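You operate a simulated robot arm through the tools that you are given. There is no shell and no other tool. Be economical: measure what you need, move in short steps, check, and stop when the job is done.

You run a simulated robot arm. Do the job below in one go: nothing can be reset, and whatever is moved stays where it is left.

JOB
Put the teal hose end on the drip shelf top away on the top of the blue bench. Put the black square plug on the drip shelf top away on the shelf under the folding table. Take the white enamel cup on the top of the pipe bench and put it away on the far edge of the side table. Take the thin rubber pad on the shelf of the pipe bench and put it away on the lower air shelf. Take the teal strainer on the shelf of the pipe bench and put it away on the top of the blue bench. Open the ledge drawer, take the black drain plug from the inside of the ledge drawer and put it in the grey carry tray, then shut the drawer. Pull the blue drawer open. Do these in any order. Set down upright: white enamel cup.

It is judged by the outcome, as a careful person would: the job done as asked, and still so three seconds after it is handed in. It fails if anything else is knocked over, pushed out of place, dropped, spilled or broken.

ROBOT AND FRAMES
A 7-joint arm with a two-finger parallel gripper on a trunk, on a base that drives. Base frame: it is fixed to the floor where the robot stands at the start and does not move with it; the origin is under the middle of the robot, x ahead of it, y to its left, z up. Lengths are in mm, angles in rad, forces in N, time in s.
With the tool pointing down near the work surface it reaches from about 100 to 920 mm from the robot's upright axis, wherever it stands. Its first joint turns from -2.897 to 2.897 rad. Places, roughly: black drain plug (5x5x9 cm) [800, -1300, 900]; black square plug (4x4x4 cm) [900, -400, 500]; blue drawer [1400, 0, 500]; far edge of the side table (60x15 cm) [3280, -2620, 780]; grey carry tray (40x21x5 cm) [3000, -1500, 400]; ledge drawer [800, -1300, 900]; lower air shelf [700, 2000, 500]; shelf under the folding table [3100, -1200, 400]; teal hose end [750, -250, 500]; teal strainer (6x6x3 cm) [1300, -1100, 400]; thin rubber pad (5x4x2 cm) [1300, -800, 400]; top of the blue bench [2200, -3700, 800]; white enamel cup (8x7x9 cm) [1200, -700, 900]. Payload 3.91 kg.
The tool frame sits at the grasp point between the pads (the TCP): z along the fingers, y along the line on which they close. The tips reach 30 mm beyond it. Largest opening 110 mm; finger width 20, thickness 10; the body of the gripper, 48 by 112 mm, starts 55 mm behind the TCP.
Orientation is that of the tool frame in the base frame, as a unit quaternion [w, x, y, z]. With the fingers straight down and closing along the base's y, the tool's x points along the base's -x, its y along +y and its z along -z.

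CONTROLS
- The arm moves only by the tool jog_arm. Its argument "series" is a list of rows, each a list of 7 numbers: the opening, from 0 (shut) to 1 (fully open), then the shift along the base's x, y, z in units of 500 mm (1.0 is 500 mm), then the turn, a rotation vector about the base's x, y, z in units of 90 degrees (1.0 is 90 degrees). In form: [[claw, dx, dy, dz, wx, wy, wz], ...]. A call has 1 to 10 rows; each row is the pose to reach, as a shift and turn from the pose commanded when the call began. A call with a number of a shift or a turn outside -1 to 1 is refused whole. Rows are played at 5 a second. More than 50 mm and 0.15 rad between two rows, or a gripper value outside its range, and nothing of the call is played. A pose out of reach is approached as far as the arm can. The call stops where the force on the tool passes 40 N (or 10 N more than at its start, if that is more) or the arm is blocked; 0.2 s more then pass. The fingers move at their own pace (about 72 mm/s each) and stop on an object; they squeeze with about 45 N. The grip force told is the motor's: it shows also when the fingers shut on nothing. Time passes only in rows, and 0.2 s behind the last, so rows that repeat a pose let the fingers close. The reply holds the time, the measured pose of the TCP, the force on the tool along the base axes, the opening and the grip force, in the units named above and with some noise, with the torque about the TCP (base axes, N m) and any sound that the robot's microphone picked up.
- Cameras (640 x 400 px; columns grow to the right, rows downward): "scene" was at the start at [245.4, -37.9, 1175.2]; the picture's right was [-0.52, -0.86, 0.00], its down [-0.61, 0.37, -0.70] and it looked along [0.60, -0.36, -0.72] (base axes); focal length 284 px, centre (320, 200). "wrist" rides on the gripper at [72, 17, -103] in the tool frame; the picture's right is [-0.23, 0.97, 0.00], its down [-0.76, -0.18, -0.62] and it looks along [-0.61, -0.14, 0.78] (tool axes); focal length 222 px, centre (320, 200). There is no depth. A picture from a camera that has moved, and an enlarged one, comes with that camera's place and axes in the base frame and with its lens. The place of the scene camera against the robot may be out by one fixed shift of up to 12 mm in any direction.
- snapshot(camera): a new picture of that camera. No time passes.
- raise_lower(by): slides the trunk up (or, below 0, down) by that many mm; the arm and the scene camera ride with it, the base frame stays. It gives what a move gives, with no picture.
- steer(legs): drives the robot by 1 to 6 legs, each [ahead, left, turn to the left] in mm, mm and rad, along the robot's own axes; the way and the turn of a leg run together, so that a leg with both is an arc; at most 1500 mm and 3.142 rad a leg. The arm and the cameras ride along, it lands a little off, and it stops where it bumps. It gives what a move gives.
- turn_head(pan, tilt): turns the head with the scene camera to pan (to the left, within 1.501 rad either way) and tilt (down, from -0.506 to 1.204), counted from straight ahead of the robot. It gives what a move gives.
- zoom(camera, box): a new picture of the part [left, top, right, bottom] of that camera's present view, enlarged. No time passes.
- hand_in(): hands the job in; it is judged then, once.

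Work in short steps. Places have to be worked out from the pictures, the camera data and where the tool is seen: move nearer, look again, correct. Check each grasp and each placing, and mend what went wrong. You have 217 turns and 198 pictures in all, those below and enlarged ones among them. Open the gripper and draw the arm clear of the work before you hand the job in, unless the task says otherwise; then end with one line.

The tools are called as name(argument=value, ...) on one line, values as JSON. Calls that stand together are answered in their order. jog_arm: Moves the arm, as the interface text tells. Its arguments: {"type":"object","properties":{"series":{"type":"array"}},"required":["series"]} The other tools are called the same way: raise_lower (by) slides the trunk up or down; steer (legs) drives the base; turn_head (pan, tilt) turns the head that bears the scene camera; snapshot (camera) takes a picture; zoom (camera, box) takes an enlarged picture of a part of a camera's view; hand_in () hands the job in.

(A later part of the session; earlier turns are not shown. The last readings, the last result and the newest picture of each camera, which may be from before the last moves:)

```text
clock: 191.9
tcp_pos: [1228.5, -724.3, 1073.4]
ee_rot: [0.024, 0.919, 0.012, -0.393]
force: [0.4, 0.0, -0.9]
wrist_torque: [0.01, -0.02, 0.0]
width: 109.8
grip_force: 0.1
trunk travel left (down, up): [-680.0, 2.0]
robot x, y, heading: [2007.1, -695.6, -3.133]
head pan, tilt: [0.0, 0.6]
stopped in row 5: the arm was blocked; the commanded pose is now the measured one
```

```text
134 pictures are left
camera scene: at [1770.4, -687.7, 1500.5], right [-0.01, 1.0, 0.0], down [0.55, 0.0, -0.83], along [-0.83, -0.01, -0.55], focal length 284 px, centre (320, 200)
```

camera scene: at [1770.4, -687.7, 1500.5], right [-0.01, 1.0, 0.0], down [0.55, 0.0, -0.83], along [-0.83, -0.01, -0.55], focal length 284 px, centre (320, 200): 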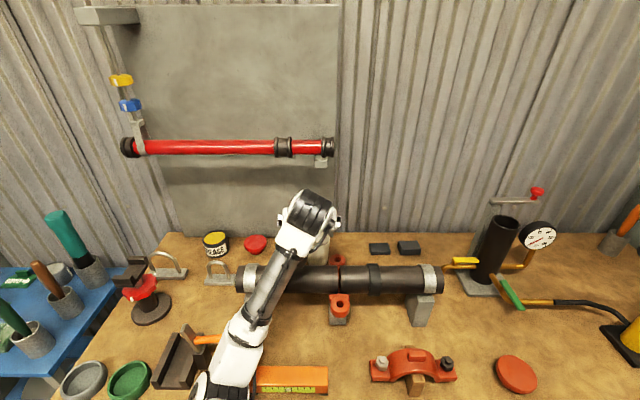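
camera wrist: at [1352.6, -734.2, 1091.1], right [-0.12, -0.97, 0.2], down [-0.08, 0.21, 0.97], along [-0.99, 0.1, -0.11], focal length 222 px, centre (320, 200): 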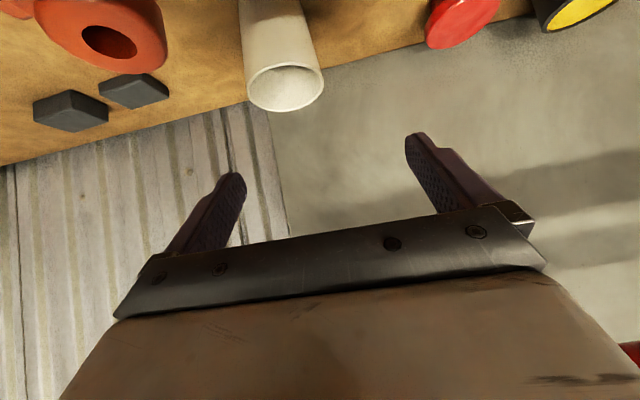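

The robot was tipped a bit—elbow pressing on something low. Reverse immediately.

jog_arm(series=[[1, 0.04, 0.01, 0.05, 0, -0.03, 0], [1, 0.1, 0.02, 0.1, 0, -0.04, 0], [1, 0.16, 0.03, 0.14, 0, -0.04, 0], [1, 0.22, 0.04, 0.15, 0, -0.04, 0]])

snapshot(camera="scene")

```text
clock: 192.9
tcp_pos: [1331.8, -702.5, 1130.7]
ee_rot: [0.018, 0.935, 0.011, -0.354]
force: [0.2, -0.5, -0.1]
wrist_torque: [0.01, 0.02, -0.06]
width: 109.9
grip_force: 0.0
trunk travel left (down, up): [-680.0, 2.0]
robot x, y, heading: [2005.0, -698.4, -3.14]
head pan, tilt: [0.0, 0.6]
```

```text
133 pictures are left
camera scene: at [1756.3, -692.0, 1497.2], right [0.0, 1.0, 0.0], down [0.56, 0.0, -0.83], along [-0.83, 0.0, -0.56], focal length 284 px, centre (320, 200)
```

scene: 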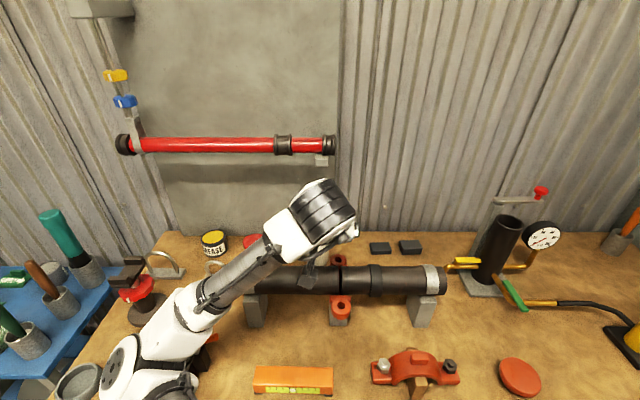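

Nothing disturbed. New plan: tool straight down, fingers closing along x, descend right of the red pipe's end (y≈-555) behind the black pipe, then slide sideways onto the cup. First un-pitch the tool and shift right.

jog_arm(series=[[1, 0.02, 0.0, 0.02, 0, -0.09, 0], [1, 0.04, 0.02, 0.03, 0, -0.18, 0], [1, 0.06, 0.06, 0.03, 0, -0.27, 0], [1, 0.08, 0.1, 0.03, 0, -0.36, 0], [1, 0.1, 0.16, 0.03, 0, -0.45, 0], [1, 0.1, 0.22, 0.03, 0, -0.46, 0], [1, 0.1, 0.28, 0.03, 0, -0.46, 0]])

```text
clock: 194.5
tcp_pos: [1377.1, -559.3, 1147.7]
ee_rot: [0.021, 1.0, 0.005, 0.001]
force: [-0.3, 0.3, 0.4]
wrist_torque: [-0.05, 0.0, 0.0]
width: 110.0
grip_force: 0.0
trunk travel left (down, up): [-680.0, 2.0]
robot x, y, heading: [2006.2, -692.8, -3.138]
head pan, tilt: [0.0, 0.6]
```

Fix the residual tilt while rotating by +90° about z.

jog_arm(series=[[1, 0, 0, 0, 0.004, 0.002, 0.094], [1, 0, 0, 0, 0.008, 0.004, 0.188], [1, 0, 0, 0, 0.012, 0.006, 0.282], [1, 0, 0, 0, 0.016, 0.008, 0.376], [1, 0, 0, 0, 0.019, 0.01, 0.47], [1, 0, 0, 0, 0.02, 0.013, 0.564], [1, 0, 0, 0, 0.02, 0.016, 0.658], [1, 0, 0, 0, 0.021, 0.018, 0.752], [1, 0, 0, 0, 0.021, 0.02, 0.846], [1, 0, 0, 0, 0.021, 0.021, 0.94]])

snapshot(camera="scene")

```text
clock: 196.7
tcp_pos: [1378.6, -560.4, 1145.9]
ee_rot: [0.0, 0.736, 0.677, -0.002]
force: [0.2, -0.2, 0.3]
wrist_torque: [-0.01, 0.0, 0.0]
width: 109.8
grip_force: 0.1
trunk travel left (down, up): [-680.0, 2.0]
robot x, y, heading: [2009.5, -695.8, -3.129]
head pan, tilt: [0.0, 0.6]
```

```text
132 pictures are left
camera scene: at [1754.7, -691.7, 1497.1], right [0.0, 1.0, 0.0], down [0.56, 0.0, -0.83], along [-0.83, 0.0, -0.56], focal length 284 px, centre (320, 200)
```

scene: 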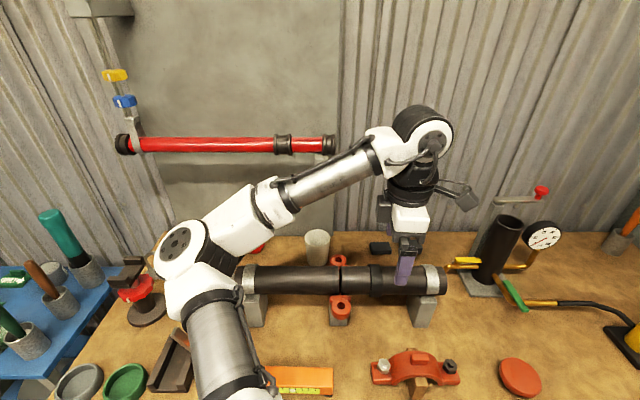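

I'll shift the robot 150 mm right so the forearm stays clear of the red pipe, compensating with the arm first.

jog_arm(series=[[1, 0, -0.09, 0, 0, 0, 0.03], [1, 0, -0.18, 0, 0, 0, 0.05], [1, 0, -0.24, 0, 0, 0, 0.05]])

steer(legs=[[0, -150, 0]])

snapshot(camera="scene")

```text
clock: 197.5
tcp_pos: [1378.6, -680.7, 1145.1]
ee_rot: [-0.001, 0.71, 0.704, -0.001]
force: [-0.6, 0.1, -1.3]
wrist_torque: [0.0, 0.02, -0.02]
width: 109.8
grip_force: 0.1
trunk travel left (down, up): [-680.0, 2.0]
robot x, y, heading: [2008.3, -693.5, -3.138]
head pan, tilt: [0.0, 0.6]
```

```text
clock: 199.3
tcp_pos: [1378.7, -530.3, 1145.4]
ee_rot: [0.0, 0.71, 0.704, -0.001]
force: [-0.3, -0.2, 0.3]
wrist_torque: [-0.01, 0.01, 0.0]
width: 110.0
grip_force: 0.0
trunk travel left (down, up): [-680.0, 2.0]
robot x, y, heading: [2006.9, -547.2, -3.135]
head pan, tilt: [0.0, 0.6]
```

```text
131 pictures are left
camera scene: at [1754.1, -541.7, 1497.1], right [0.0, 1.0, 0.0], down [0.56, 0.0, -0.83], along [-0.83, 0.0, -0.56], focal length 284 px, centre (320, 200)
```

scene: 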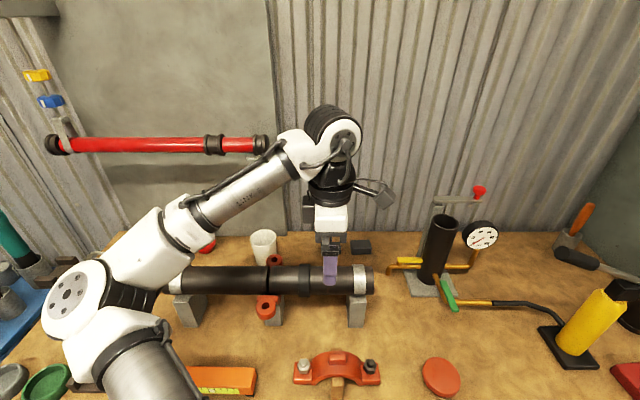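

Move back behind the pipe line (x≈1165, y≈-550) at height.

jog_arm(series=[[1, -0.09, -0.01, 0, 0, 0, 0], [1, -0.18, -0.02, 0, 0, 0, 0], [1, -0.27, -0.03, 0, 0, 0, 0], [1, -0.36, -0.03, 0, 0, 0, 0], [1, -0.42, -0.03, 0, 0, 0, 0]])

snapshot(camera="wrist")

snapshot(camera="scene")

```text
clock: 200.5
tcp_pos: [1167.8, -545.1, 1145.6]
ee_rot: [0.0, 0.711, 0.703, -0.001]
force: [0.8, -0.2, 0.6]
wrist_torque: [-0.01, -0.05, 0.0]
width: 109.7
grip_force: 0.0
trunk travel left (down, up): [-680.0, 2.0]
robot x, y, heading: [2003.4, -543.1, -3.141]
head pan, tilt: [0.0, 0.6]
```

```text
130 pictures are left
camera wrist: at [1184.3, -472.7, 1247.2], right [0.97, -0.24, 0.0], down [-0.18, -0.76, 0.62], along [-0.15, -0.61, -0.78], focal length 222 px, centre (320, 200)
```

wrist: 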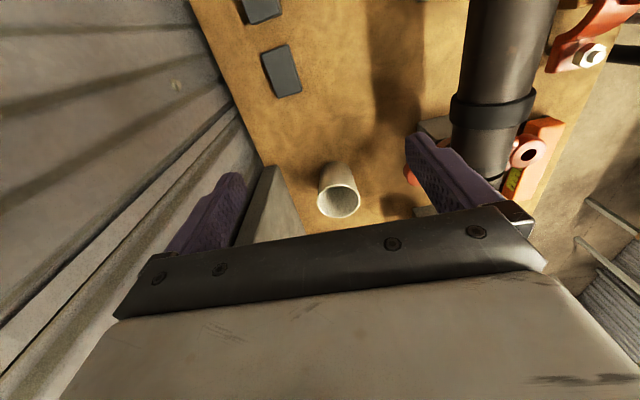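

```text
129 pictures are left
camera scene: at [1753.8, -542.0, 1497.0], right [0.0, 1.0, 0.0], down [0.57, 0.0, -0.82], along [-0.82, 0.0, -0.57], focal length 284 px, centre (320, 200)
```

scene: 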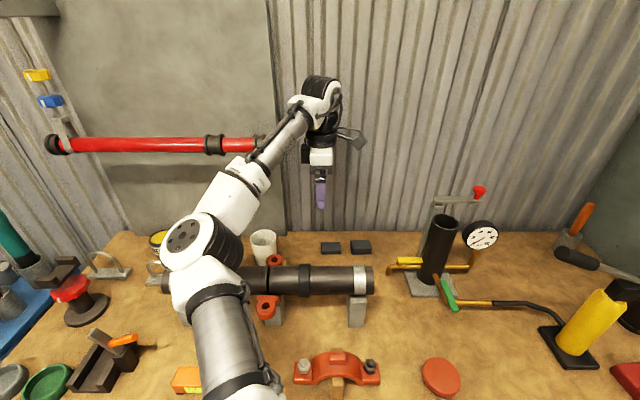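

Cup at ≈(1162,-696). Lower to z≈1000 here.

jog_arm(series=[[1, -0.008, 0.0, -0.08, 0, 0, 0], [1, -0.01, 0.0, -0.16, 0, 0, 0], [1, -0.01, 0.0, -0.24, 0, 0, 0], [1, -0.01, 0.0, -0.3, 0, 0, 0]])

snapshot(camera="wrist")

snapshot(camera="scene")

```text
clock: 201.5
tcp_pos: [1164.7, -547.9, 995.4]
ee_rot: [0.0, 0.71, 0.704, -0.002]
force: [0.2, 0.2, -0.4]
wrist_torque: [-0.01, 0.01, 0.0]
width: 110.0
grip_force: 0.0
trunk travel left (down, up): [-680.0, 2.0]
robot x, y, heading: [2007.6, -547.5, -3.138]
head pan, tilt: [0.0, 0.6]
```

```text
128 pictures are left
camera wrist: at [1181.7, -474.6, 1097.9], right [0.97, -0.24, 0.0], down [-0.18, -0.76, 0.62], along [-0.15, -0.61, -0.78], focal length 222 px, centre (320, 200)
```

wrist: 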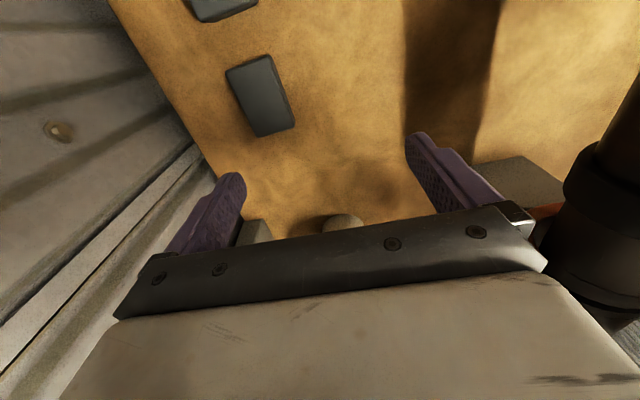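

```text
127 pictures are left
camera scene: at [1753.9, -542.3, 1497.1], right [0.0, 1.0, 0.0], down [0.57, 0.0, -0.82], along [-0.82, 0.0, -0.57], focal length 284 px, centre (320, 200)
```

scene: 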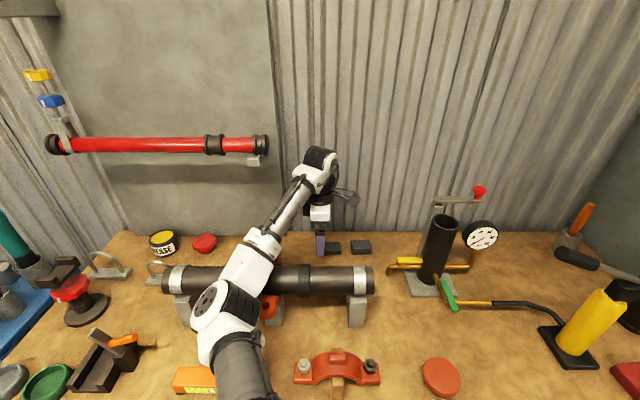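

Move to y≈-590 while lowering to z≈950, keeping the fingers open.

jog_arm(series=[[1, -0.004, -0.08, -0.03, 0, 0, 0], [1, -0.004, -0.09, -0.09, 0, 0, 0]])

snapshot(camera="scene")

```text
clock: 202.1
tcp_pos: [1167.8, -594.3, 971.5]
ee_rot: [-0.007, 0.709, 0.705, -0.012]
force: [0.1, -0.7, 1.0]
wrist_torque: [0.01, -0.01, 0.0]
width: 109.9
grip_force: 0.1
trunk travel left (down, up): [-680.0, 2.0]
robot x, y, heading: [2004.0, -544.1, -3.136]
head pan, tilt: [0.0, 0.6]
```

```text
126 pictures are left
camera scene: at [1765.1, -542.1, 1502.0], right [0.0, 1.0, 0.0], down [0.56, 0.0, -0.83], along [-0.83, 0.0, -0.56], focal length 284 px, centre (320, 200)
```

scene: 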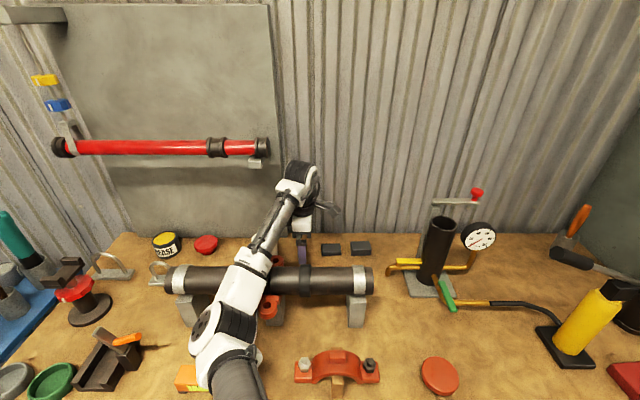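

The arm is leaning on the black pipe (base tilting slightly). Raise to z≈1000, check that the tilt is gone; then back the robot 45 mm so the arm is straighter.

jog_arm(series=[[1, -0.004, 0.04, 0.06, 0, 0, 0], [1, -0.004, 0.06, 0.08, 0, 0, 0]])

steer(legs=[[-45, 0, 0]])

jog_arm(series=[[1, -0.05, 0, 0, 0, 0, 0], [1, -0.09, 0, 0, 0, 0, 0], [1, -0.09, 0, -0.02, 0, 0, 0]])

snapshot(camera="scene")

```text
clock: 202.7
tcp_pos: [1161.9, -558.4, 991.8]
ee_rot: [0.0, 0.71, 0.704, -0.002]
force: [0.6, -0.2, 1.3]
wrist_torque: [0.05, 0.07, 0.01]
width: 110.0
grip_force: 0.0
trunk travel left (down, up): [-680.0, 2.0]
robot x, y, heading: [2007.1, -543.2, -3.136]
head pan, tilt: [0.0, 0.6]
```

```text
clock: 203.6
tcp_pos: [1206.1, -559.9, 994.8]
ee_rot: [-0.001, 0.711, 0.704, -0.002]
force: [0.1, 0.2, 0.5]
wrist_torque: [0.0, 0.01, 0.01]
width: 110.2
grip_force: 0.1
trunk travel left (down, up): [-680.0, 2.0]
robot x, y, heading: [2051.0, -544.0, -3.134]
head pan, tilt: [0.0, 0.6]
```

```text
clock: 204.4
tcp_pos: [1159.8, -558.8, 982.0]
ee_rot: [-0.001, 0.711, 0.704, -0.001]
force: [0.0, 0.5, 0.1]
wrist_torque: [0.0, 0.0, -0.03]
width: 110.1
grip_force: 0.1
trunk travel left (down, up): [-680.0, 2.0]
robot x, y, heading: [2046.8, -547.8, -3.138]
head pan, tilt: [0.0, 0.6]
```

```text
125 pictures are left
camera scene: at [1798.8, -541.9, 1497.1], right [0.0, 1.0, 0.0], down [0.56, 0.0, -0.83], along [-0.83, 0.0, -0.56], focal length 284 px, centre (320, 200)
```

scene: 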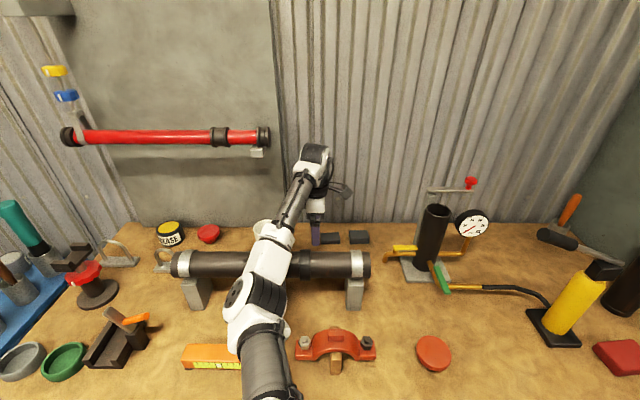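

No tilt now and the arm is straighter. Slide toward the cup at z≈982 in steps.

jog_arm(series=[[1, 0.004, -0.07, 0.004, 0, 0, 0], [1, 0.004, -0.14, 0.004, 0, 0, 0]])

snapshot(camera="wrist")

snapshot(camera="scene")

```text
clock: 205.0
tcp_pos: [1163.0, -629.0, 984.8]
ee_rot: [-0.001, 0.711, 0.704, 0.0]
force: [-0.2, 0.0, 0.2]
wrist_torque: [-0.01, 0.0, 0.01]
width: 109.8
grip_force: 0.1
trunk travel left (down, up): [-680.0, 2.0]
robot x, y, heading: [2049.4, -547.4, -3.14]
head pan, tilt: [0.0, 0.6]
```

```text
124 pictures are left
camera wrist: at [1180.0, -556.8, 1086.8], right [0.97, -0.24, 0.0], down [-0.18, -0.76, 0.62], along [-0.15, -0.61, -0.78], focal length 222 px, centre (320, 200)
```

wrist: 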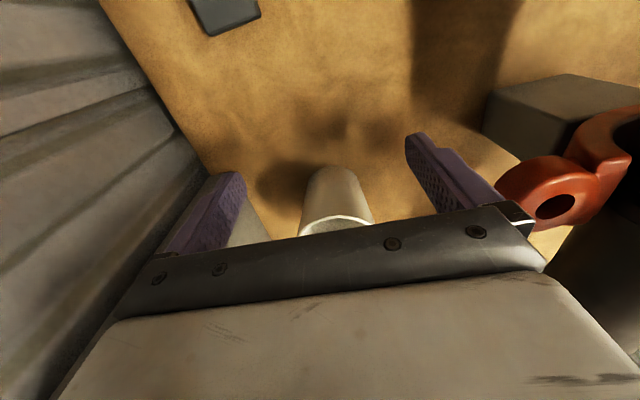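

```text
123 pictures are left
camera scene: at [1799.0, -542.1, 1497.1], right [0.0, 1.0, 0.0], down [0.56, 0.0, -0.83], along [-0.83, 0.0, -0.56], focal length 284 px, centre (320, 200)
```

scene: 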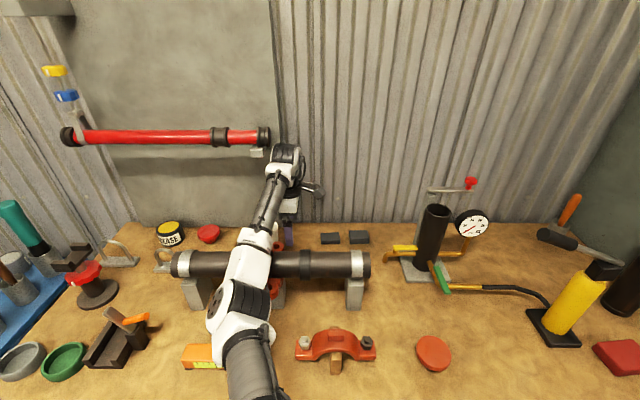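

Aligned. Slide the remaining ~70 mm.

jog_arm(series=[[1, 0.0, -0.07, 0, 0, 0, 0], [1, 0.0, -0.136, -0.004, 0, 0, 0]])

snapshot(camera="wrist")

snapshot(camera="scene")

```text
clock: 205.8
tcp_pos: [1157.5, -652.7, 980.4]
ee_rot: [0.007, 0.734, 0.679, -0.009]
force: [-0.5, -0.3, 0.3]
wrist_torque: [-0.05, -0.04, 0.01]
width: 110.3
grip_force: 0.1
trunk travel left (down, up): [-680.0, 2.0]
robot x, y, heading: [2049.5, -539.7, 3.125]
head pan, tilt: [0.0, 0.6]
stopped in row 2: the arm was blocked; the commanded pose is now the measured one
```

```text
122 pictures are left
camera wrist: at [1179.2, -578.7, 1081.2], right [0.95, -0.3, 0.0], down [-0.24, -0.73, 0.64], along [-0.19, -0.61, -0.77], focal length 222 px, centre (320, 200)
```

wrist: 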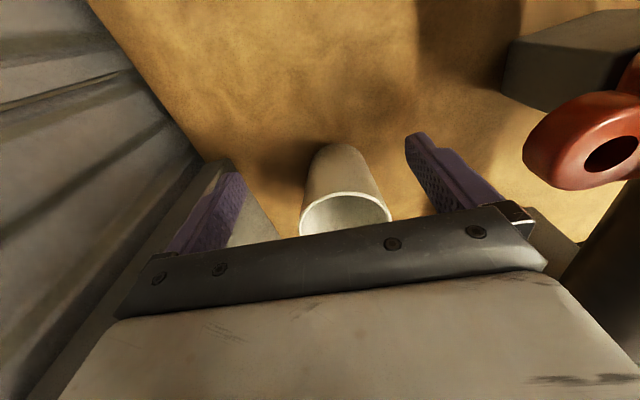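

```text
121 pictures are left
camera scene: at [1800.5, -536.3, 1497.5], right [0.01, 1.0, 0.0], down [0.56, -0.01, -0.83], along [-0.83, 0.01, -0.56], focal length 284 px, centre (320, 200)
```

scene: 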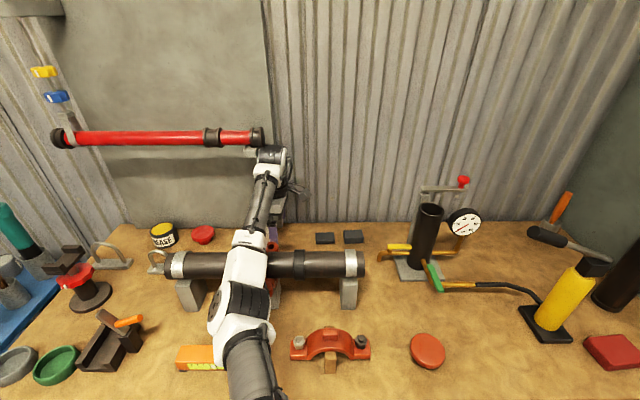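

The wrist top hit the red pipe's bracket. Back off a little in y, then try a lower height (z≈948) now that the arm is straighter.

jog_arm(series=[[1, 0.01, 0.06, 0.005, 0, 0, -0.03], [1, 0.01, 0.07, -0.02, -0.01, 0, -0.03], [1, 0.01, 0.07, -0.05, -0.01, 0, -0.03]])

snapshot(camera="scene")

```text
clock: 206.6
tcp_pos: [1163.8, -628.2, 959.0]
ee_rot: [0.009, 0.745, 0.667, -0.014]
force: [-0.2, 0.1, 0.4]
wrist_torque: [-0.01, 0.02, -0.01]
width: 110.4
grip_force: 0.1
trunk travel left (down, up): [-680.0, 2.0]
robot x, y, heading: [2054.5, -545.4, 3.133]
head pan, tilt: [0.0, 0.6]
```

```text
120 pictures are left
camera scene: at [1802.4, -537.2, 1498.1], right [0.01, 1.0, 0.0], down [0.56, 0.0, -0.83], along [-0.83, 0.01, -0.56], focal length 284 px, centre (320, 200)
```

scene: 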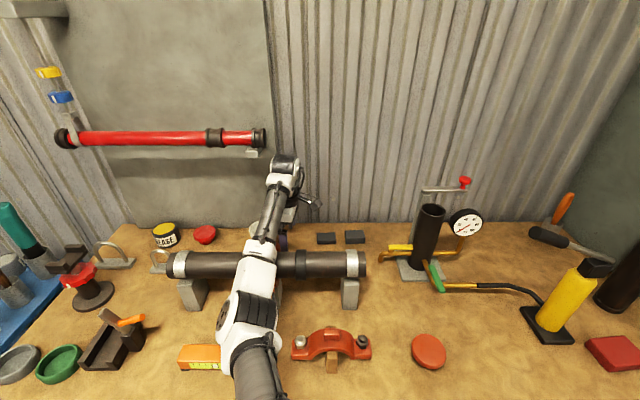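

Height 959 with nearly no tilt. Fix orientation and slide toward the cup again.

jog_arm(series=[[1, 0.0, 0.0, 0, 0.021, -0.004, 0.07], [1, -0.004, -0.06, 0, 0.021, -0.004, 0.07], [1, -0.004, -0.12, 0, 0.021, -0.004, 0.07], [1, -0.004, -0.136, 0, 0.021, -0.004, 0.07]])

snapshot(camera="wrist")

snapshot(camera="scene")

```text
clock: 207.6
tcp_pos: [1162.0, -692.5, 956.6]
ee_rot: [0.002, 0.707, 0.707, 0.001]
force: [0.4, -0.7, 0.2]
wrist_torque: [0.02, -0.02, -0.01]
width: 110.2
grip_force: 0.1
trunk travel left (down, up): [-680.0, 2.0]
robot x, y, heading: [2053.1, -543.6, 3.134]
head pan, tilt: [0.0, 0.6]
```

```text
119 pictures are left
camera wrist: at [1178.2, -620.0, 1058.8], right [0.97, -0.23, 0.0], down [-0.18, -0.76, 0.62], along [-0.14, -0.61, -0.78], focal length 222 px, centre (320, 200)
```

wrist: 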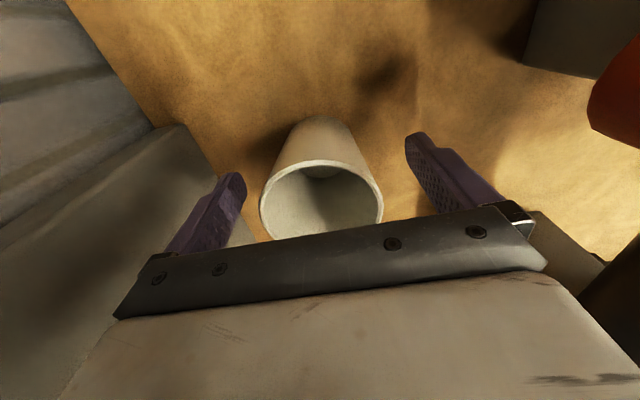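

```text
118 pictures are left
camera scene: at [1802.8, -535.0, 1497.7], right [0.01, 1.0, 0.0], down [0.56, -0.01, -0.83], along [-0.83, 0.01, -0.56], focal length 284 px, centre (320, 200)
```

scene: 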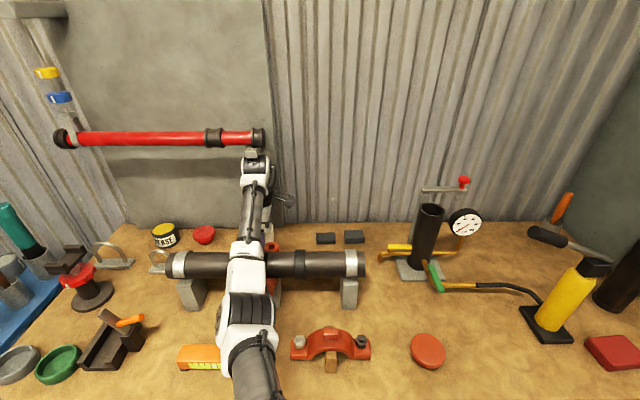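

Cup is centred between the fingers. Close the grip.

jog_arm(series=[[1, 0, 0.008, 0, 0, 0, 0], [0.6, 0, 0.008, 0, 0, 0, 0], [0.4, 0, 0.008, 0, 0, 0, 0], [0.3, 0, 0.008, 0, 0, 0, 0], [0, 0, 0.008, 0, 0, 0, 0], [0, 0, 0.008, 0, 0, 0, 0]])

snapshot(camera="wrist")

```text
clock: 209.0
tcp_pos: [1162.1, -688.5, 956.7]
ee_rot: [0.001, 0.707, 0.707, 0.0]
force: [0.6, 1.3, 1.7]
wrist_torque: [-0.09, -0.1, 0.03]
width: 65.7
grip_force: 44.4
trunk travel left (down, up): [-680.0, 2.0]
robot x, y, heading: [2054.2, -544.4, 3.132]
head pan, tilt: [0.0, 0.6]
```

```text
117 pictures are left
camera wrist: at [1178.2, -616.5, 1059.1], right [0.97, -0.23, 0.0], down [-0.18, -0.76, 0.62], along [-0.14, -0.61, -0.78], focal length 222 px, centre (320, 200)
```

wrist: 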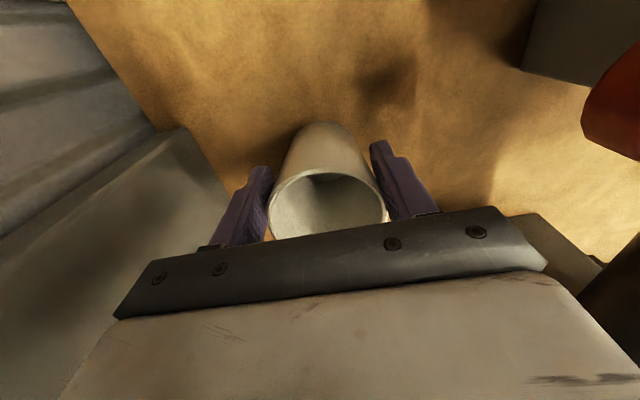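

Gripped. Lift slightly, slide back out to y≈-600, then rise.

jog_arm(series=[[0, 0, 0.01, 0.012, 0, 0, 0], [0, 0, 0.08, 0.016, 0, 0, 0], [0, 0, 0.15, 0.02, 0, 0, 0], [0, 0, 0.2, 0.05, 0, 0, 0], [0, 0, 0.25, 0.1, 0, 0, 0], [0, 0, 0.29, 0.17, 0, 0, 0], [0, 0, 0.29, 0.26, 0, 0, 0], [0, 0, 0.29, 0.35, 0, 0, 0], [0, 0, 0.29, 0.4, 0, 0, 0]])

snapshot(camera="scene")

```text
clock: 211.0
tcp_pos: [1160.6, -544.7, 1156.0]
ee_rot: [0.003, 0.707, 0.707, 0.002]
force: [0.0, 0.6, -0.2]
wrist_torque: [0.05, 0.04, 0.0]
width: 65.3
grip_force: 45.0
trunk travel left (down, up): [-680.0, 2.0]
robot x, y, heading: [2052.5, -544.4, 3.136]
head pan, tilt: [0.0, 0.6]
```

```text
116 pictures are left
camera scene: at [1799.9, -536.6, 1497.1], right [0.01, 1.0, 0.0], down [0.56, -0.01, -0.83], along [-0.83, 0.01, -0.56], focal length 284 px, centre (320, 200)
```

scene: 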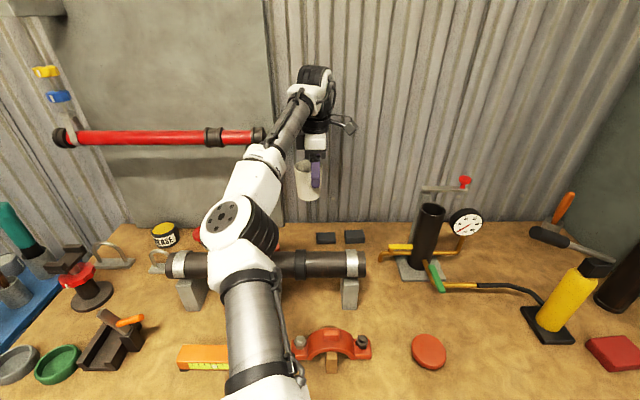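

Cup is lifted upright. Retract toward the robot, then drive to the side table.

jog_arm(series=[[0, 0.08, 0, 0.01, 0, 0, 0], [0, 0.17, 0, 0.01, 0, 0, 0], [0, 0.26, 0, 0.01, 0, 0, 0], [0, 0.35, 0, 0.01, 0, 0, 0], [0, 0.44, 0, 0.01, 0, 0, 0], [0, 0.53, 0, 0.01, 0, 0, 0], [0, 0.62, 0, 0.01, 0, 0, 0], [0, 0.7, 0, 0.01, 0, 0, 0], [0, 0.78, 0, 0.01, 0, 0, 0]])

steer(legs=[[-130, 0, 0], [0, 0, 1.575], [1020, 0, 0], [1020, 0, 0], [0, 0, 1.57]])

snapshot(camera="scene")

```text
clock: 213.0
tcp_pos: [1550.6, -545.5, 1158.4]
ee_rot: [0.001, 0.707, 0.707, 0.002]
force: [0.4, 0.1, 0.1]
wrist_torque: [0.03, -0.02, -0.03]
width: 65.3
grip_force: 44.8
trunk travel left (down, up): [-680.0, 2.0]
robot x, y, heading: [2054.6, -543.6, 3.133]
head pan, tilt: [0.0, 0.6]
```

```text
clock: 232.0
tcp_pos: [2685.7, -2589.2, 1159.1]
ee_rot: [0.002, 0.717, -0.697, -0.003]
force: [-0.7, 0.0, -1.3]
wrist_torque: [-0.03, 0.0, -0.02]
width: 63.7
grip_force: 44.9
trunk travel left (down, up): [-680.0, 2.0]
robot x, y, heading: [2185.5, -2605.6, 0.016]
head pan, tilt: [0.0, 0.6]
```

```text
115 pictures are left
camera scene: at [2447.3, -2597.1, 1497.1], right [0.02, -1.0, 0.0], down [-0.56, -0.01, -0.83], along [0.82, 0.01, -0.56], focal length 284 px, centre (320, 200)
```

scene: 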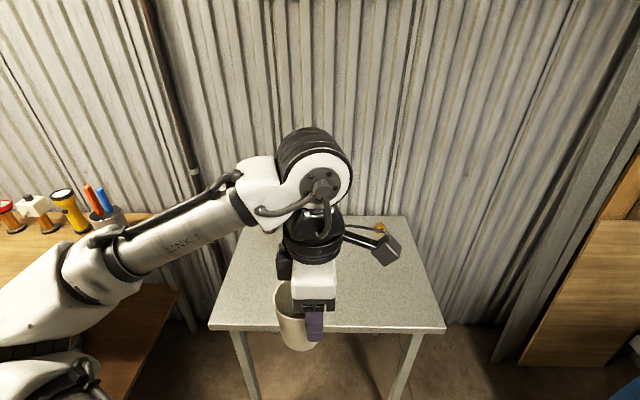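

Side table: front edge x≈2883, back ≈3380; items sit at y≈-2386, -2505 and -2833 on the far edge. I'll place the cup at ≈(3285,-2665). Drive closer and extend.

steer(legs=[[260, 0, 0]])

jog_arm(series=[[0, 0.09, -0.02, 0, 0, 0, 0], [0, 0.18, -0.04, -0.02, 0, 0, 0], [0, 0.27, -0.06, -0.04, 0, 0, 0], [0, 0.36, -0.08, -0.06, 0, 0, 0], [0, 0.45, -0.1, -0.08, 0, 0, 0], [0, 0.54, -0.12, -0.1, 0, 0, 0], [0, 0.62, -0.14, -0.13, 0, 0, 0], [0, 0.67, -0.15, -0.19, 0, 0, 0], [0, 0.68, -0.15, -0.27, 0, 0, 0]])

snapshot(camera="scene")

snapshot(camera="wrist")

```text
clock: 233.8
tcp_pos: [2943.1, -2588.7, 1158.1]
ee_rot: [0.003, 0.716, -0.699, -0.002]
force: [-0.3, 0.4, -1.6]
wrist_torque: [-0.03, 0.04, 0.02]
width: 63.6
grip_force: 44.2
trunk travel left (down, up): [-680.0, 2.0]
robot x, y, heading: [2439.6, -2601.8, 0.01]
head pan, tilt: [0.0, 0.6]
```

```text
clock: 235.8
tcp_pos: [3285.9, -2660.2, 1021.3]
ee_rot: [0.002, 0.715, -0.699, -0.003]
force: [-0.5, -0.1, -1.1]
wrist_torque: [-0.01, 0.0, -0.01]
width: 63.3
grip_force: 44.9
trunk travel left (down, up): [-680.0, 2.0]
robot x, y, heading: [2437.4, -2604.2, 0.015]
head pan, tilt: [0.0, 0.6]
```

```text
114 pictures are left
camera scene: at [2705.4, -2594.4, 1497.0], right [0.01, -1.0, 0.0], down [-0.57, -0.01, -0.82], along [0.82, 0.01, -0.57], focal length 284 px, centre (320, 200)
```

scene: 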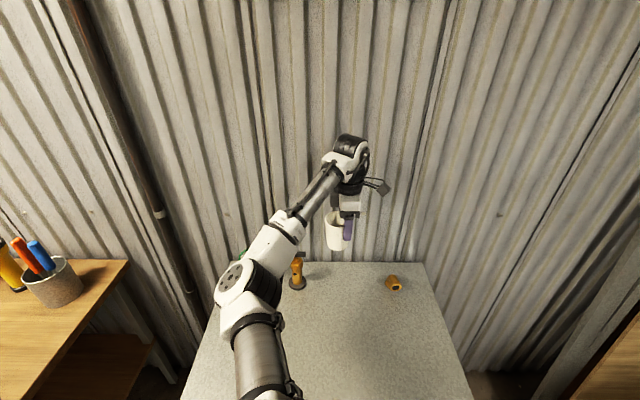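

```text
113 pictures are left
camera wrist: at [3270.3, -2733.2, 1123.9], right [-0.98, 0.21, 0.01], down [0.17, 0.76, 0.62], along [0.12, 0.61, -0.78], focal length 222 px, centre (320, 200)
```

wrist: 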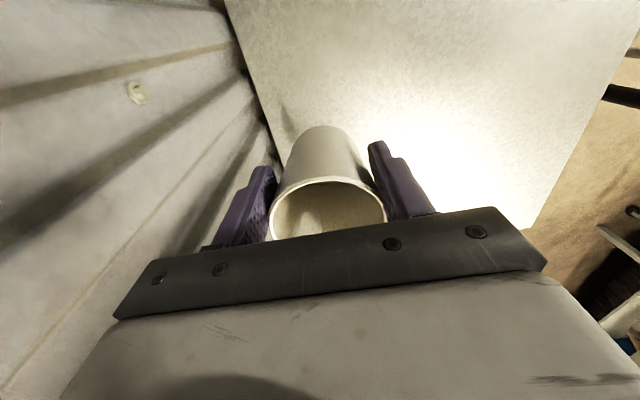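

Good. Descend to near the surface, then in fine steps to contact.

jog_arm(series=[[0, 0, 0, -0.09, 0, 0, 0], [0, 0, 0, -0.18, 0, 0, 0], [0, 0, 0, -0.26, 0, 0, 0], [0, 0, 0, -0.3, 0, 0, 0], [0, 0, 0, -0.31, 0, 0, 0], [0, 0, 0, -0.318, 0, 0, 0], [0, 0, 0, -0.326, 0, 0, 0], [0, 0, 0, -0.334, 0, 0, 0], [0, 0, 0, -0.342, 0, 0, 0], [0, 0, 0, -0.35, 0, 0, 0]])

snapshot(camera="scene")

```text
clock: 238.1
tcp_pos: [3283.3, -2664.7, 852.8]
ee_rot: [0.0, 0.715, -0.7, 0.0]
force: [0.7, -6.9, 20.7]
wrist_torque: [0.23, -0.03, 0.1]
width: 62.4
grip_force: 45.0
trunk travel left (down, up): [-680.0, 2.0]
robot x, y, heading: [2441.1, -2603.2, 0.013]
head pan, tilt: [0.0, 0.6]
```

```text
112 pictures are left
camera scene: at [2702.5, -2595.1, 1498.0], right [0.01, -1.0, 0.0], down [-0.56, -0.01, -0.83], along [0.83, 0.01, -0.56], focal length 284 px, centre (320, 200)
```

scene: 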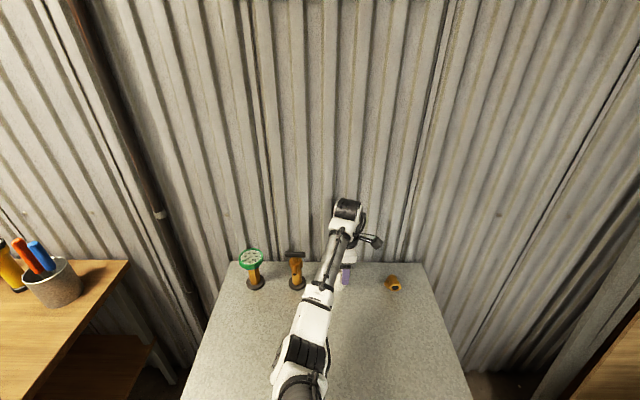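

Contact (20 N up). Release and rise.

jog_arm(series=[[0.62, 0, 0, 0.002, 0, 0, 0], [0.8, 0, 0, 0.004, 0, 0, 0], [0.85, 0, 0, 0.004, 0, 0, 0], [0.85, 0, 0, 0.08, 0, 0, 0], [0.85, 0, 0, 0.17, 0, 0, 0], [0.85, 0, 0, 0.26, 0, 0, 0], [0.85, -0.03, 0, 0.34, 0, 0, 0], [0.85, -0.1, 0.02, 0.4, 0, 0, 0]])

snapshot(camera="scene")

```text
clock: 239.8
tcp_pos: [3234.0, -2652.2, 1051.4]
ee_rot: [0.003, 0.715, -0.699, -0.003]
force: [-0.6, 0.1, 0.9]
wrist_torque: [0.0, 0.0, 0.04]
width: 93.6
grip_force: 0.1
trunk travel left (down, up): [-680.0, 2.0]
robot x, y, heading: [2436.8, -2605.7, 0.016]
head pan, tilt: [0.0, 0.6]
```

```text
111 pictures are left
camera scene: at [2703.9, -2593.8, 1497.2], right [0.01, -1.0, 0.0], down [-0.56, -0.01, -0.83], along [0.83, 0.01, -0.56], focal length 284 px, centre (320, 200)
```

scene: 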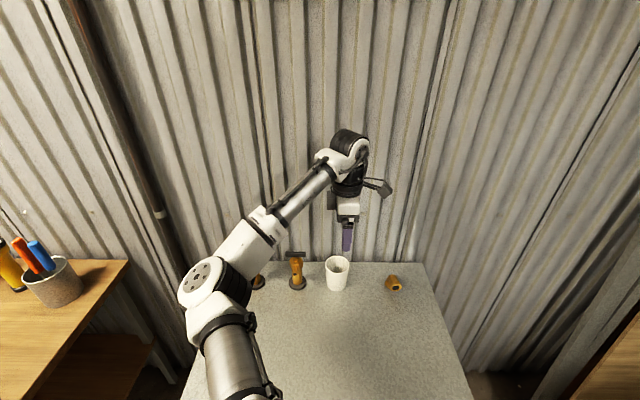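

Cup is upright on the far edge. Retract and rotate the tool back to standard.

jog_arm(series=[[0.85, -0.07, 0, 0.02, 0, 0, -0.09], [0.85, -0.14, 0, 0.04, 0, 0, -0.18], [0.85, -0.21, -0.02, 0.04, 0, 0, -0.27], [0.85, -0.28, -0.04, 0.04, 0, 0, -0.36], [0.85, -0.35, -0.06, 0.04, 0, 0, -0.45], [0.85, -0.42, -0.08, 0.04, 0, 0, -0.54], [0.85, -0.49, -0.1, 0.04, 0, 0, -0.63], [0.85, -0.56, -0.12, 0.04, 0, 0, -0.72], [0.85, -0.63, -0.14, 0.04, 0, 0, -0.81], [0.85, -0.68, -0.16, 0.04, 0, 0, -0.9]])

jog_arm(series=[[1, 0, -0.02, 0, 0, 0, -0.06], [1, 0, -0.04, 0, 0, 0, -0.1]])

steer(legs=[[-250, 0, 0], [0, 0, 1.555], [950, 0, 0], [950, 0, 0], [0, 0, 1.57]])

turn_head(pan=0, tilt=0.6)

snapshot(camera="scene")

```text
clock: 242.1
tcp_pos: [2891.3, -2732.1, 1068.1]
ee_rot: [0.001, -0.089, 0.996, 0.003]
force: [0.5, 0.2, 0.2]
wrist_torque: [0.01, 0.0, 0.0]
width: 93.5
grip_force: 0.1
trunk travel left (down, up): [-680.0, 2.0]
robot x, y, heading: [2440.5, -2601.1, 0.014]
head pan, tilt: [0.0, 0.6]
```

```text
clock: 242.7
tcp_pos: [2891.4, -2753.2, 1068.1]
ee_rot: [0.0, -0.011, 1.0, 0.004]
force: [-0.2, 0.5, 0.7]
wrist_torque: [0.04, -0.01, 0.01]
width: 110.2
grip_force: 0.2
trunk travel left (down, up): [-680.0, 2.0]
robot x, y, heading: [2438.1, -2602.2, 0.011]
head pan, tilt: [0.0, 0.6]
```

```text
clock: 261.5
tcp_pos: [1769.0, -538.1, 1068.8]
ee_rot: [0.003, 1.0, 0.001, -0.001]
force: [-0.2, 0.1, -0.2]
wrist_torque: [-0.01, -0.01, -0.02]
width: 109.8
grip_force: 0.2
trunk travel left (down, up): [-680.0, 2.0]
robot x, y, heading: [2217.1, -695.2, 3.14]
head pan, tilt: [0.0, 0.6]
```

```text
clock: 262.1
tcp_pos: [1767.9, -537.7, 1067.8]
ee_rot: [0.004, 1.0, 0.001, 0.0]
force: [-0.7, 0.1, -0.7]
wrist_torque: [-0.02, 0.02, -0.01]
width: 110.2
grip_force: 0.1
trunk travel left (down, up): [-680.0, 2.0]
robot x, y, heading: [2222.7, -698.9, 3.13]
head pan, tilt: [0.0, 0.6]
```

```text
110 pictures are left
camera scene: at [1966.7, -692.3, 1497.1], right [0.01, 1.0, 0.0], down [0.56, 0.0, -0.83], along [-0.83, 0.01, -0.56], focal length 284 px, centre (320, 200)
```

scene: 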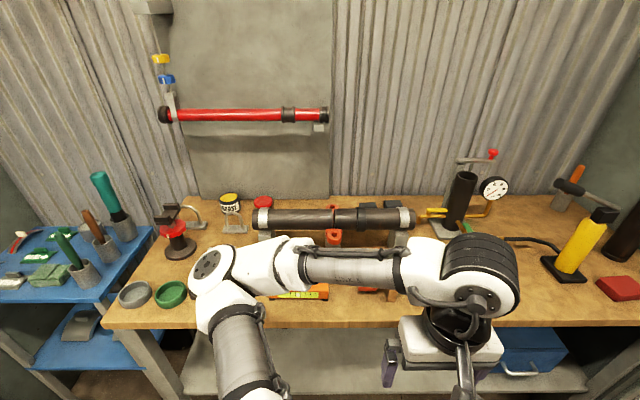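

Next the blue drawer (handle ≈(1472,18,440)). Back up a bit so the elbow clears the bench, shift right in front of the drawer, then lower the trunk.

steer(legs=[[-120, 0, 0], [0, -780, 0]])

raise_lower(by=-555)

snapshot(camera="scene")

```text
clock: 269.3
tcp_pos: [1887.4, 229.7, 1068.4]
ee_rot: [0.003, 1.0, 0.006, -0.001]
force: [0.6, 0.4, 0.3]
wrist_torque: [-0.02, 0.01, 0.04]
width: 110.0
grip_force: 0.0
trunk travel left (down, up): [-680.0, 2.0]
robot x, y, heading: [2339.7, 75.4, -3.136]
head pan, tilt: [0.0, 0.6]
```

```text
refused: -555 is not a number from -400 to 400
```

```text
109 pictures are left
camera scene: at [2087.0, 77.5, 1497.1], right [0.0, 1.0, 0.0], down [0.56, 0.0, -0.83], along [-0.83, 0.0, -0.56], focal length 284 px, centre (320, 200)
```

scene: 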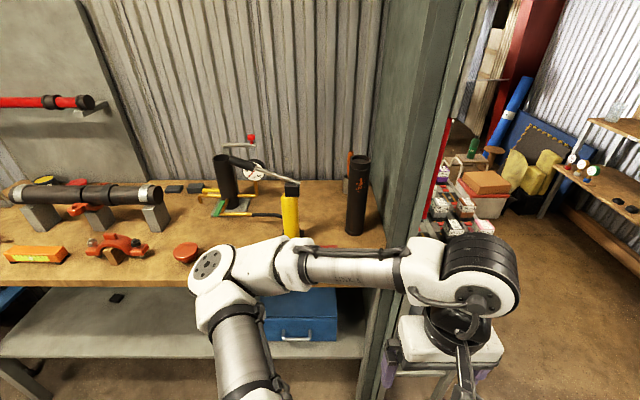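

Lower the trunk in two steps and look at the handle.

raise_lower(by=-400)

raise_lower(by=-150)

turn_head(pan=0, tilt=0.5)

snapshot(camera="scene")

```text
clock: 273.1
tcp_pos: [1887.5, 229.9, 668.5]
ee_rot: [0.004, 1.0, 0.005, 0.0]
force: [0.4, 0.2, -0.6]
wrist_torque: [-0.01, -0.01, 0.0]
width: 109.9
grip_force: 0.1
trunk travel left (down, up): [-280.0, 402.0]
robot x, y, heading: [2337.2, 73.0, -3.136]
head pan, tilt: [0.0, 0.6]
```

```text
clock: 274.9
tcp_pos: [1887.3, 230.4, 518.6]
ee_rot: [0.004, 1.0, 0.007, 0.0]
force: [0.1, -0.6, 0.6]
wrist_torque: [0.01, -0.01, -0.03]
width: 110.1
grip_force: 0.0
trunk travel left (down, up): [-130.0, 552.0]
robot x, y, heading: [2336.8, 73.4, -3.138]
head pan, tilt: [0.0, 0.6]
```

```text
clock: 275.6
tcp_pos: [1887.4, 229.2, 518.2]
ee_rot: [0.003, 1.0, 0.007, 0.0]
force: [0.4, 0.3, -0.5]
wrist_torque: [0.01, 0.0, 0.03]
width: 110.1
grip_force: 0.2
trunk travel left (down, up): [-130.0, 552.0]
robot x, y, heading: [2336.9, 75.2, -3.139]
head pan, tilt: [0.0, 0.499]
```

```text
108 pictures are left
camera scene: at [2084.4, 77.4, 956.1], right [0.0, 1.0, 0.0], down [0.48, 0.0, -0.88], along [-0.88, 0.0, -0.48], focal length 284 px, centre (320, 200)
```

scene: 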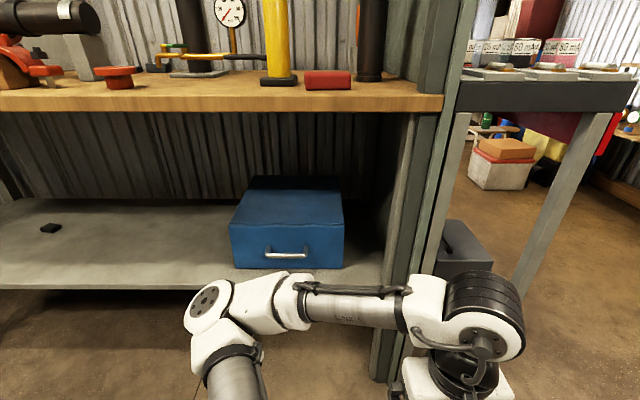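

Zoom on the handle.

zoom(camera="scene", box=[220, 210, 360, 290])

```text
4.57 times, centred on (290, 250) of scene
camera zoom: at [2084.4, 77.4, 956.1], right [0.0, 1.0, 0.0], down [0.48, 0.0, -0.88], along [-0.88, 0.0, -0.48], focal length 1296 px, centre (457, -29)
```

zoom: 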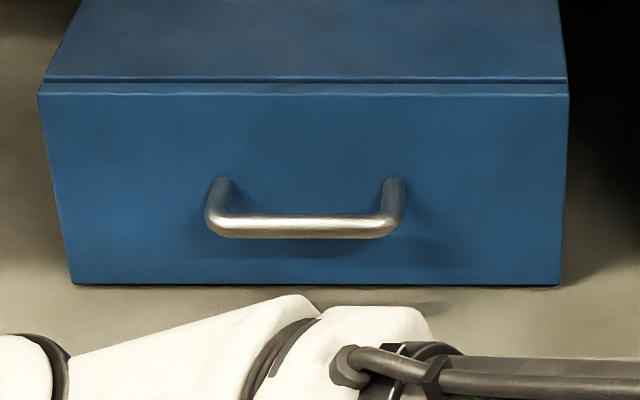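

Bar at ≈(1506,-10,475), ~39 mm proud of the face. Rotate the tool by +90° (fingers closing along x) while moving in front of it.

jog_arm(series=[[0.4, -0.04, -0.045, 0.01, 0, 0, 0.094], [0.4, -0.08, -0.09, 0.02, 0, 0, 0.188], [0.4, -0.12, -0.135, 0.03, 0, 0, 0.282], [0.4, -0.16, -0.18, 0.04, 0, 0, 0.376], [0.4, -0.2, -0.225, 0.05, 0, 0, 0.47], [0.4, -0.24, -0.27, 0.06, 0, 0, 0.564], [0.4, -0.28, -0.315, 0.07, 0, 0, 0.658], [0.4, -0.32, -0.36, 0.08, 0, 0, 0.752], [0.4, -0.36, -0.405, 0.09, 0, 0, 0.846], [0.4, -0.4, -0.45, 0.1, 0, 0, 0.94]])

jog_arm(series=[[0.36, -0.06, -0.02, 0, 0, 0, 0.06], [0.36, -0.12, -0.02, 0.02, 0, 0, 0.06], [0.36, -0.18, -0.02, 0.04, 0, 0, 0.06], [0.36, -0.24, -0.02, 0.04, 0, 0, 0.06]])

snapshot(camera="wrist")

snapshot(camera="scene")

```text
clock: 277.8
tcp_pos: [1686.6, 5.8, 570.9]
ee_rot: [0.003, 0.735, 0.678, 0.001]
force: [-0.8, 1.0, 0.7]
wrist_torque: [0.02, 0.0, 0.01]
width: 44.0
grip_force: 0.1
trunk travel left (down, up): [-130.0, 552.0]
robot x, y, heading: [2336.8, 72.3, -3.138]
head pan, tilt: [0.0, 0.499]
```

```text
clock: 278.8
tcp_pos: [1566.5, -6.1, 589.4]
ee_rot: [0.002, 0.703, 0.711, 0.003]
force: [0.5, -0.4, 0.4]
wrist_torque: [0.0, -0.02, -0.02]
width: 39.8
grip_force: 0.0
trunk travel left (down, up): [-130.0, 552.0]
robot x, y, heading: [2338.4, 76.5, -3.142]
head pan, tilt: [0.0, 0.499]
```

```text
106 pictures are left
camera wrist: at [1582.1, 67.3, 691.9], right [0.98, -0.22, 0.01], down [-0.17, -0.76, 0.62], along [-0.13, -0.61, -0.78], focal length 222 px, centre (320, 200)
```

wrist: 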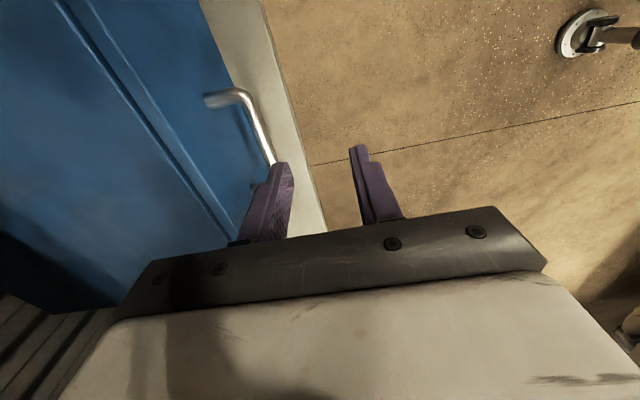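

```text
105 pictures are left
camera scene: at [2084.5, 77.3, 956.2], right [0.0, 1.0, 0.0], down [0.48, 0.0, -0.88], along [-0.88, 0.0, -0.48], focal length 284 px, centre (320, 200)
```

scene: 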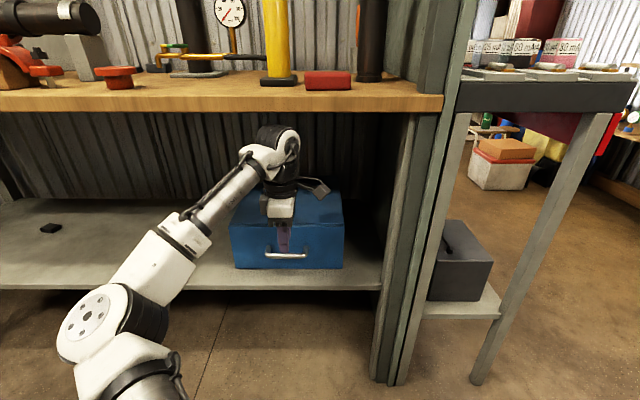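

Bar confirmed at x≈1508. Pitch the tool 15° forward, move over the bar, then lower so that it sits between the fingers.

jog_arm(series=[[0.36, -0.03, -0.004, 0, 0, 0.085, 0], [0.36, -0.07, -0.004, 0, 0, 0.17, 0], [0.36, -0.107, -0.004, 0, 0, 0.17, 0], [0.36, -0.107, -0.004, -0.06, 0, 0.17, 0], [0.36, -0.107, -0.004, -0.12, 0, 0.17, 0]])

snapshot(camera="wrist")

```text
clock: 280.0
tcp_pos: [1514.2, -6.5, 527.1]
ee_rot: [-0.092, 0.697, 0.705, -0.092]
force: [-0.1, 0.1, 0.2]
wrist_torque: [-0.01, -0.02, -0.02]
width: 39.7
grip_force: 0.0
trunk travel left (down, up): [-130.0, 552.0]
robot x, y, heading: [2344.7, 72.4, -3.14]
head pan, tilt: [0.0, 0.499]
```

```text
104 pictures are left
camera wrist: at [1555.9, 66.3, 621.6], right [0.94, -0.22, -0.25], down [0.0, -0.76, 0.65], along [-0.33, -0.61, -0.72], focal length 222 px, centre (320, 200)
```

wrist: 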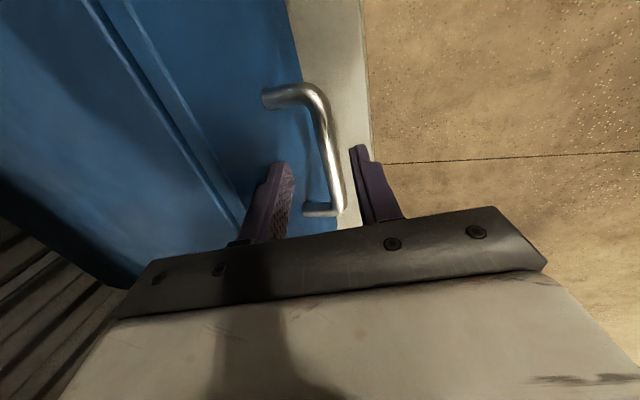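

Bar lies between the fingers. Lower 35 mm and close.

jog_arm(series=[[0.36, 0, 0, -0.04, 0, 0, 0], [0.36, 0, 0, -0.07, 0, 0, 0], [0, 0, 0, -0.07, 0, 0, 0], [0, 0, 0, -0.07, 0, 0, 0], [0, 0, 0, -0.07, 0, 0, 0]])

snapshot(camera="wrist")

```text
clock: 281.2
tcp_pos: [1514.2, -5.8, 492.4]
ee_rot: [-0.093, 0.697, 0.705, -0.092]
force: [-0.1, -0.9, 1.1]
wrist_torque: [0.04, 0.02, -0.02]
width: 13.7
grip_force: 45.0
trunk travel left (down, up): [-130.0, 552.0]
robot x, y, heading: [2336.6, 73.0, -3.139]
head pan, tilt: [0.0, 0.499]
```

```text
103 pictures are left
camera wrist: at [1556.0, 65.9, 586.7], right [0.94, -0.21, -0.25], down [0.0, -0.76, 0.65], along [-0.33, -0.61, -0.72], focal length 222 px, centre (320, 200)
```

wrist: 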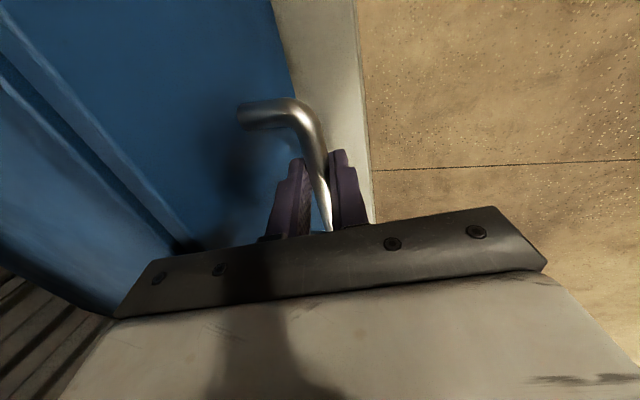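

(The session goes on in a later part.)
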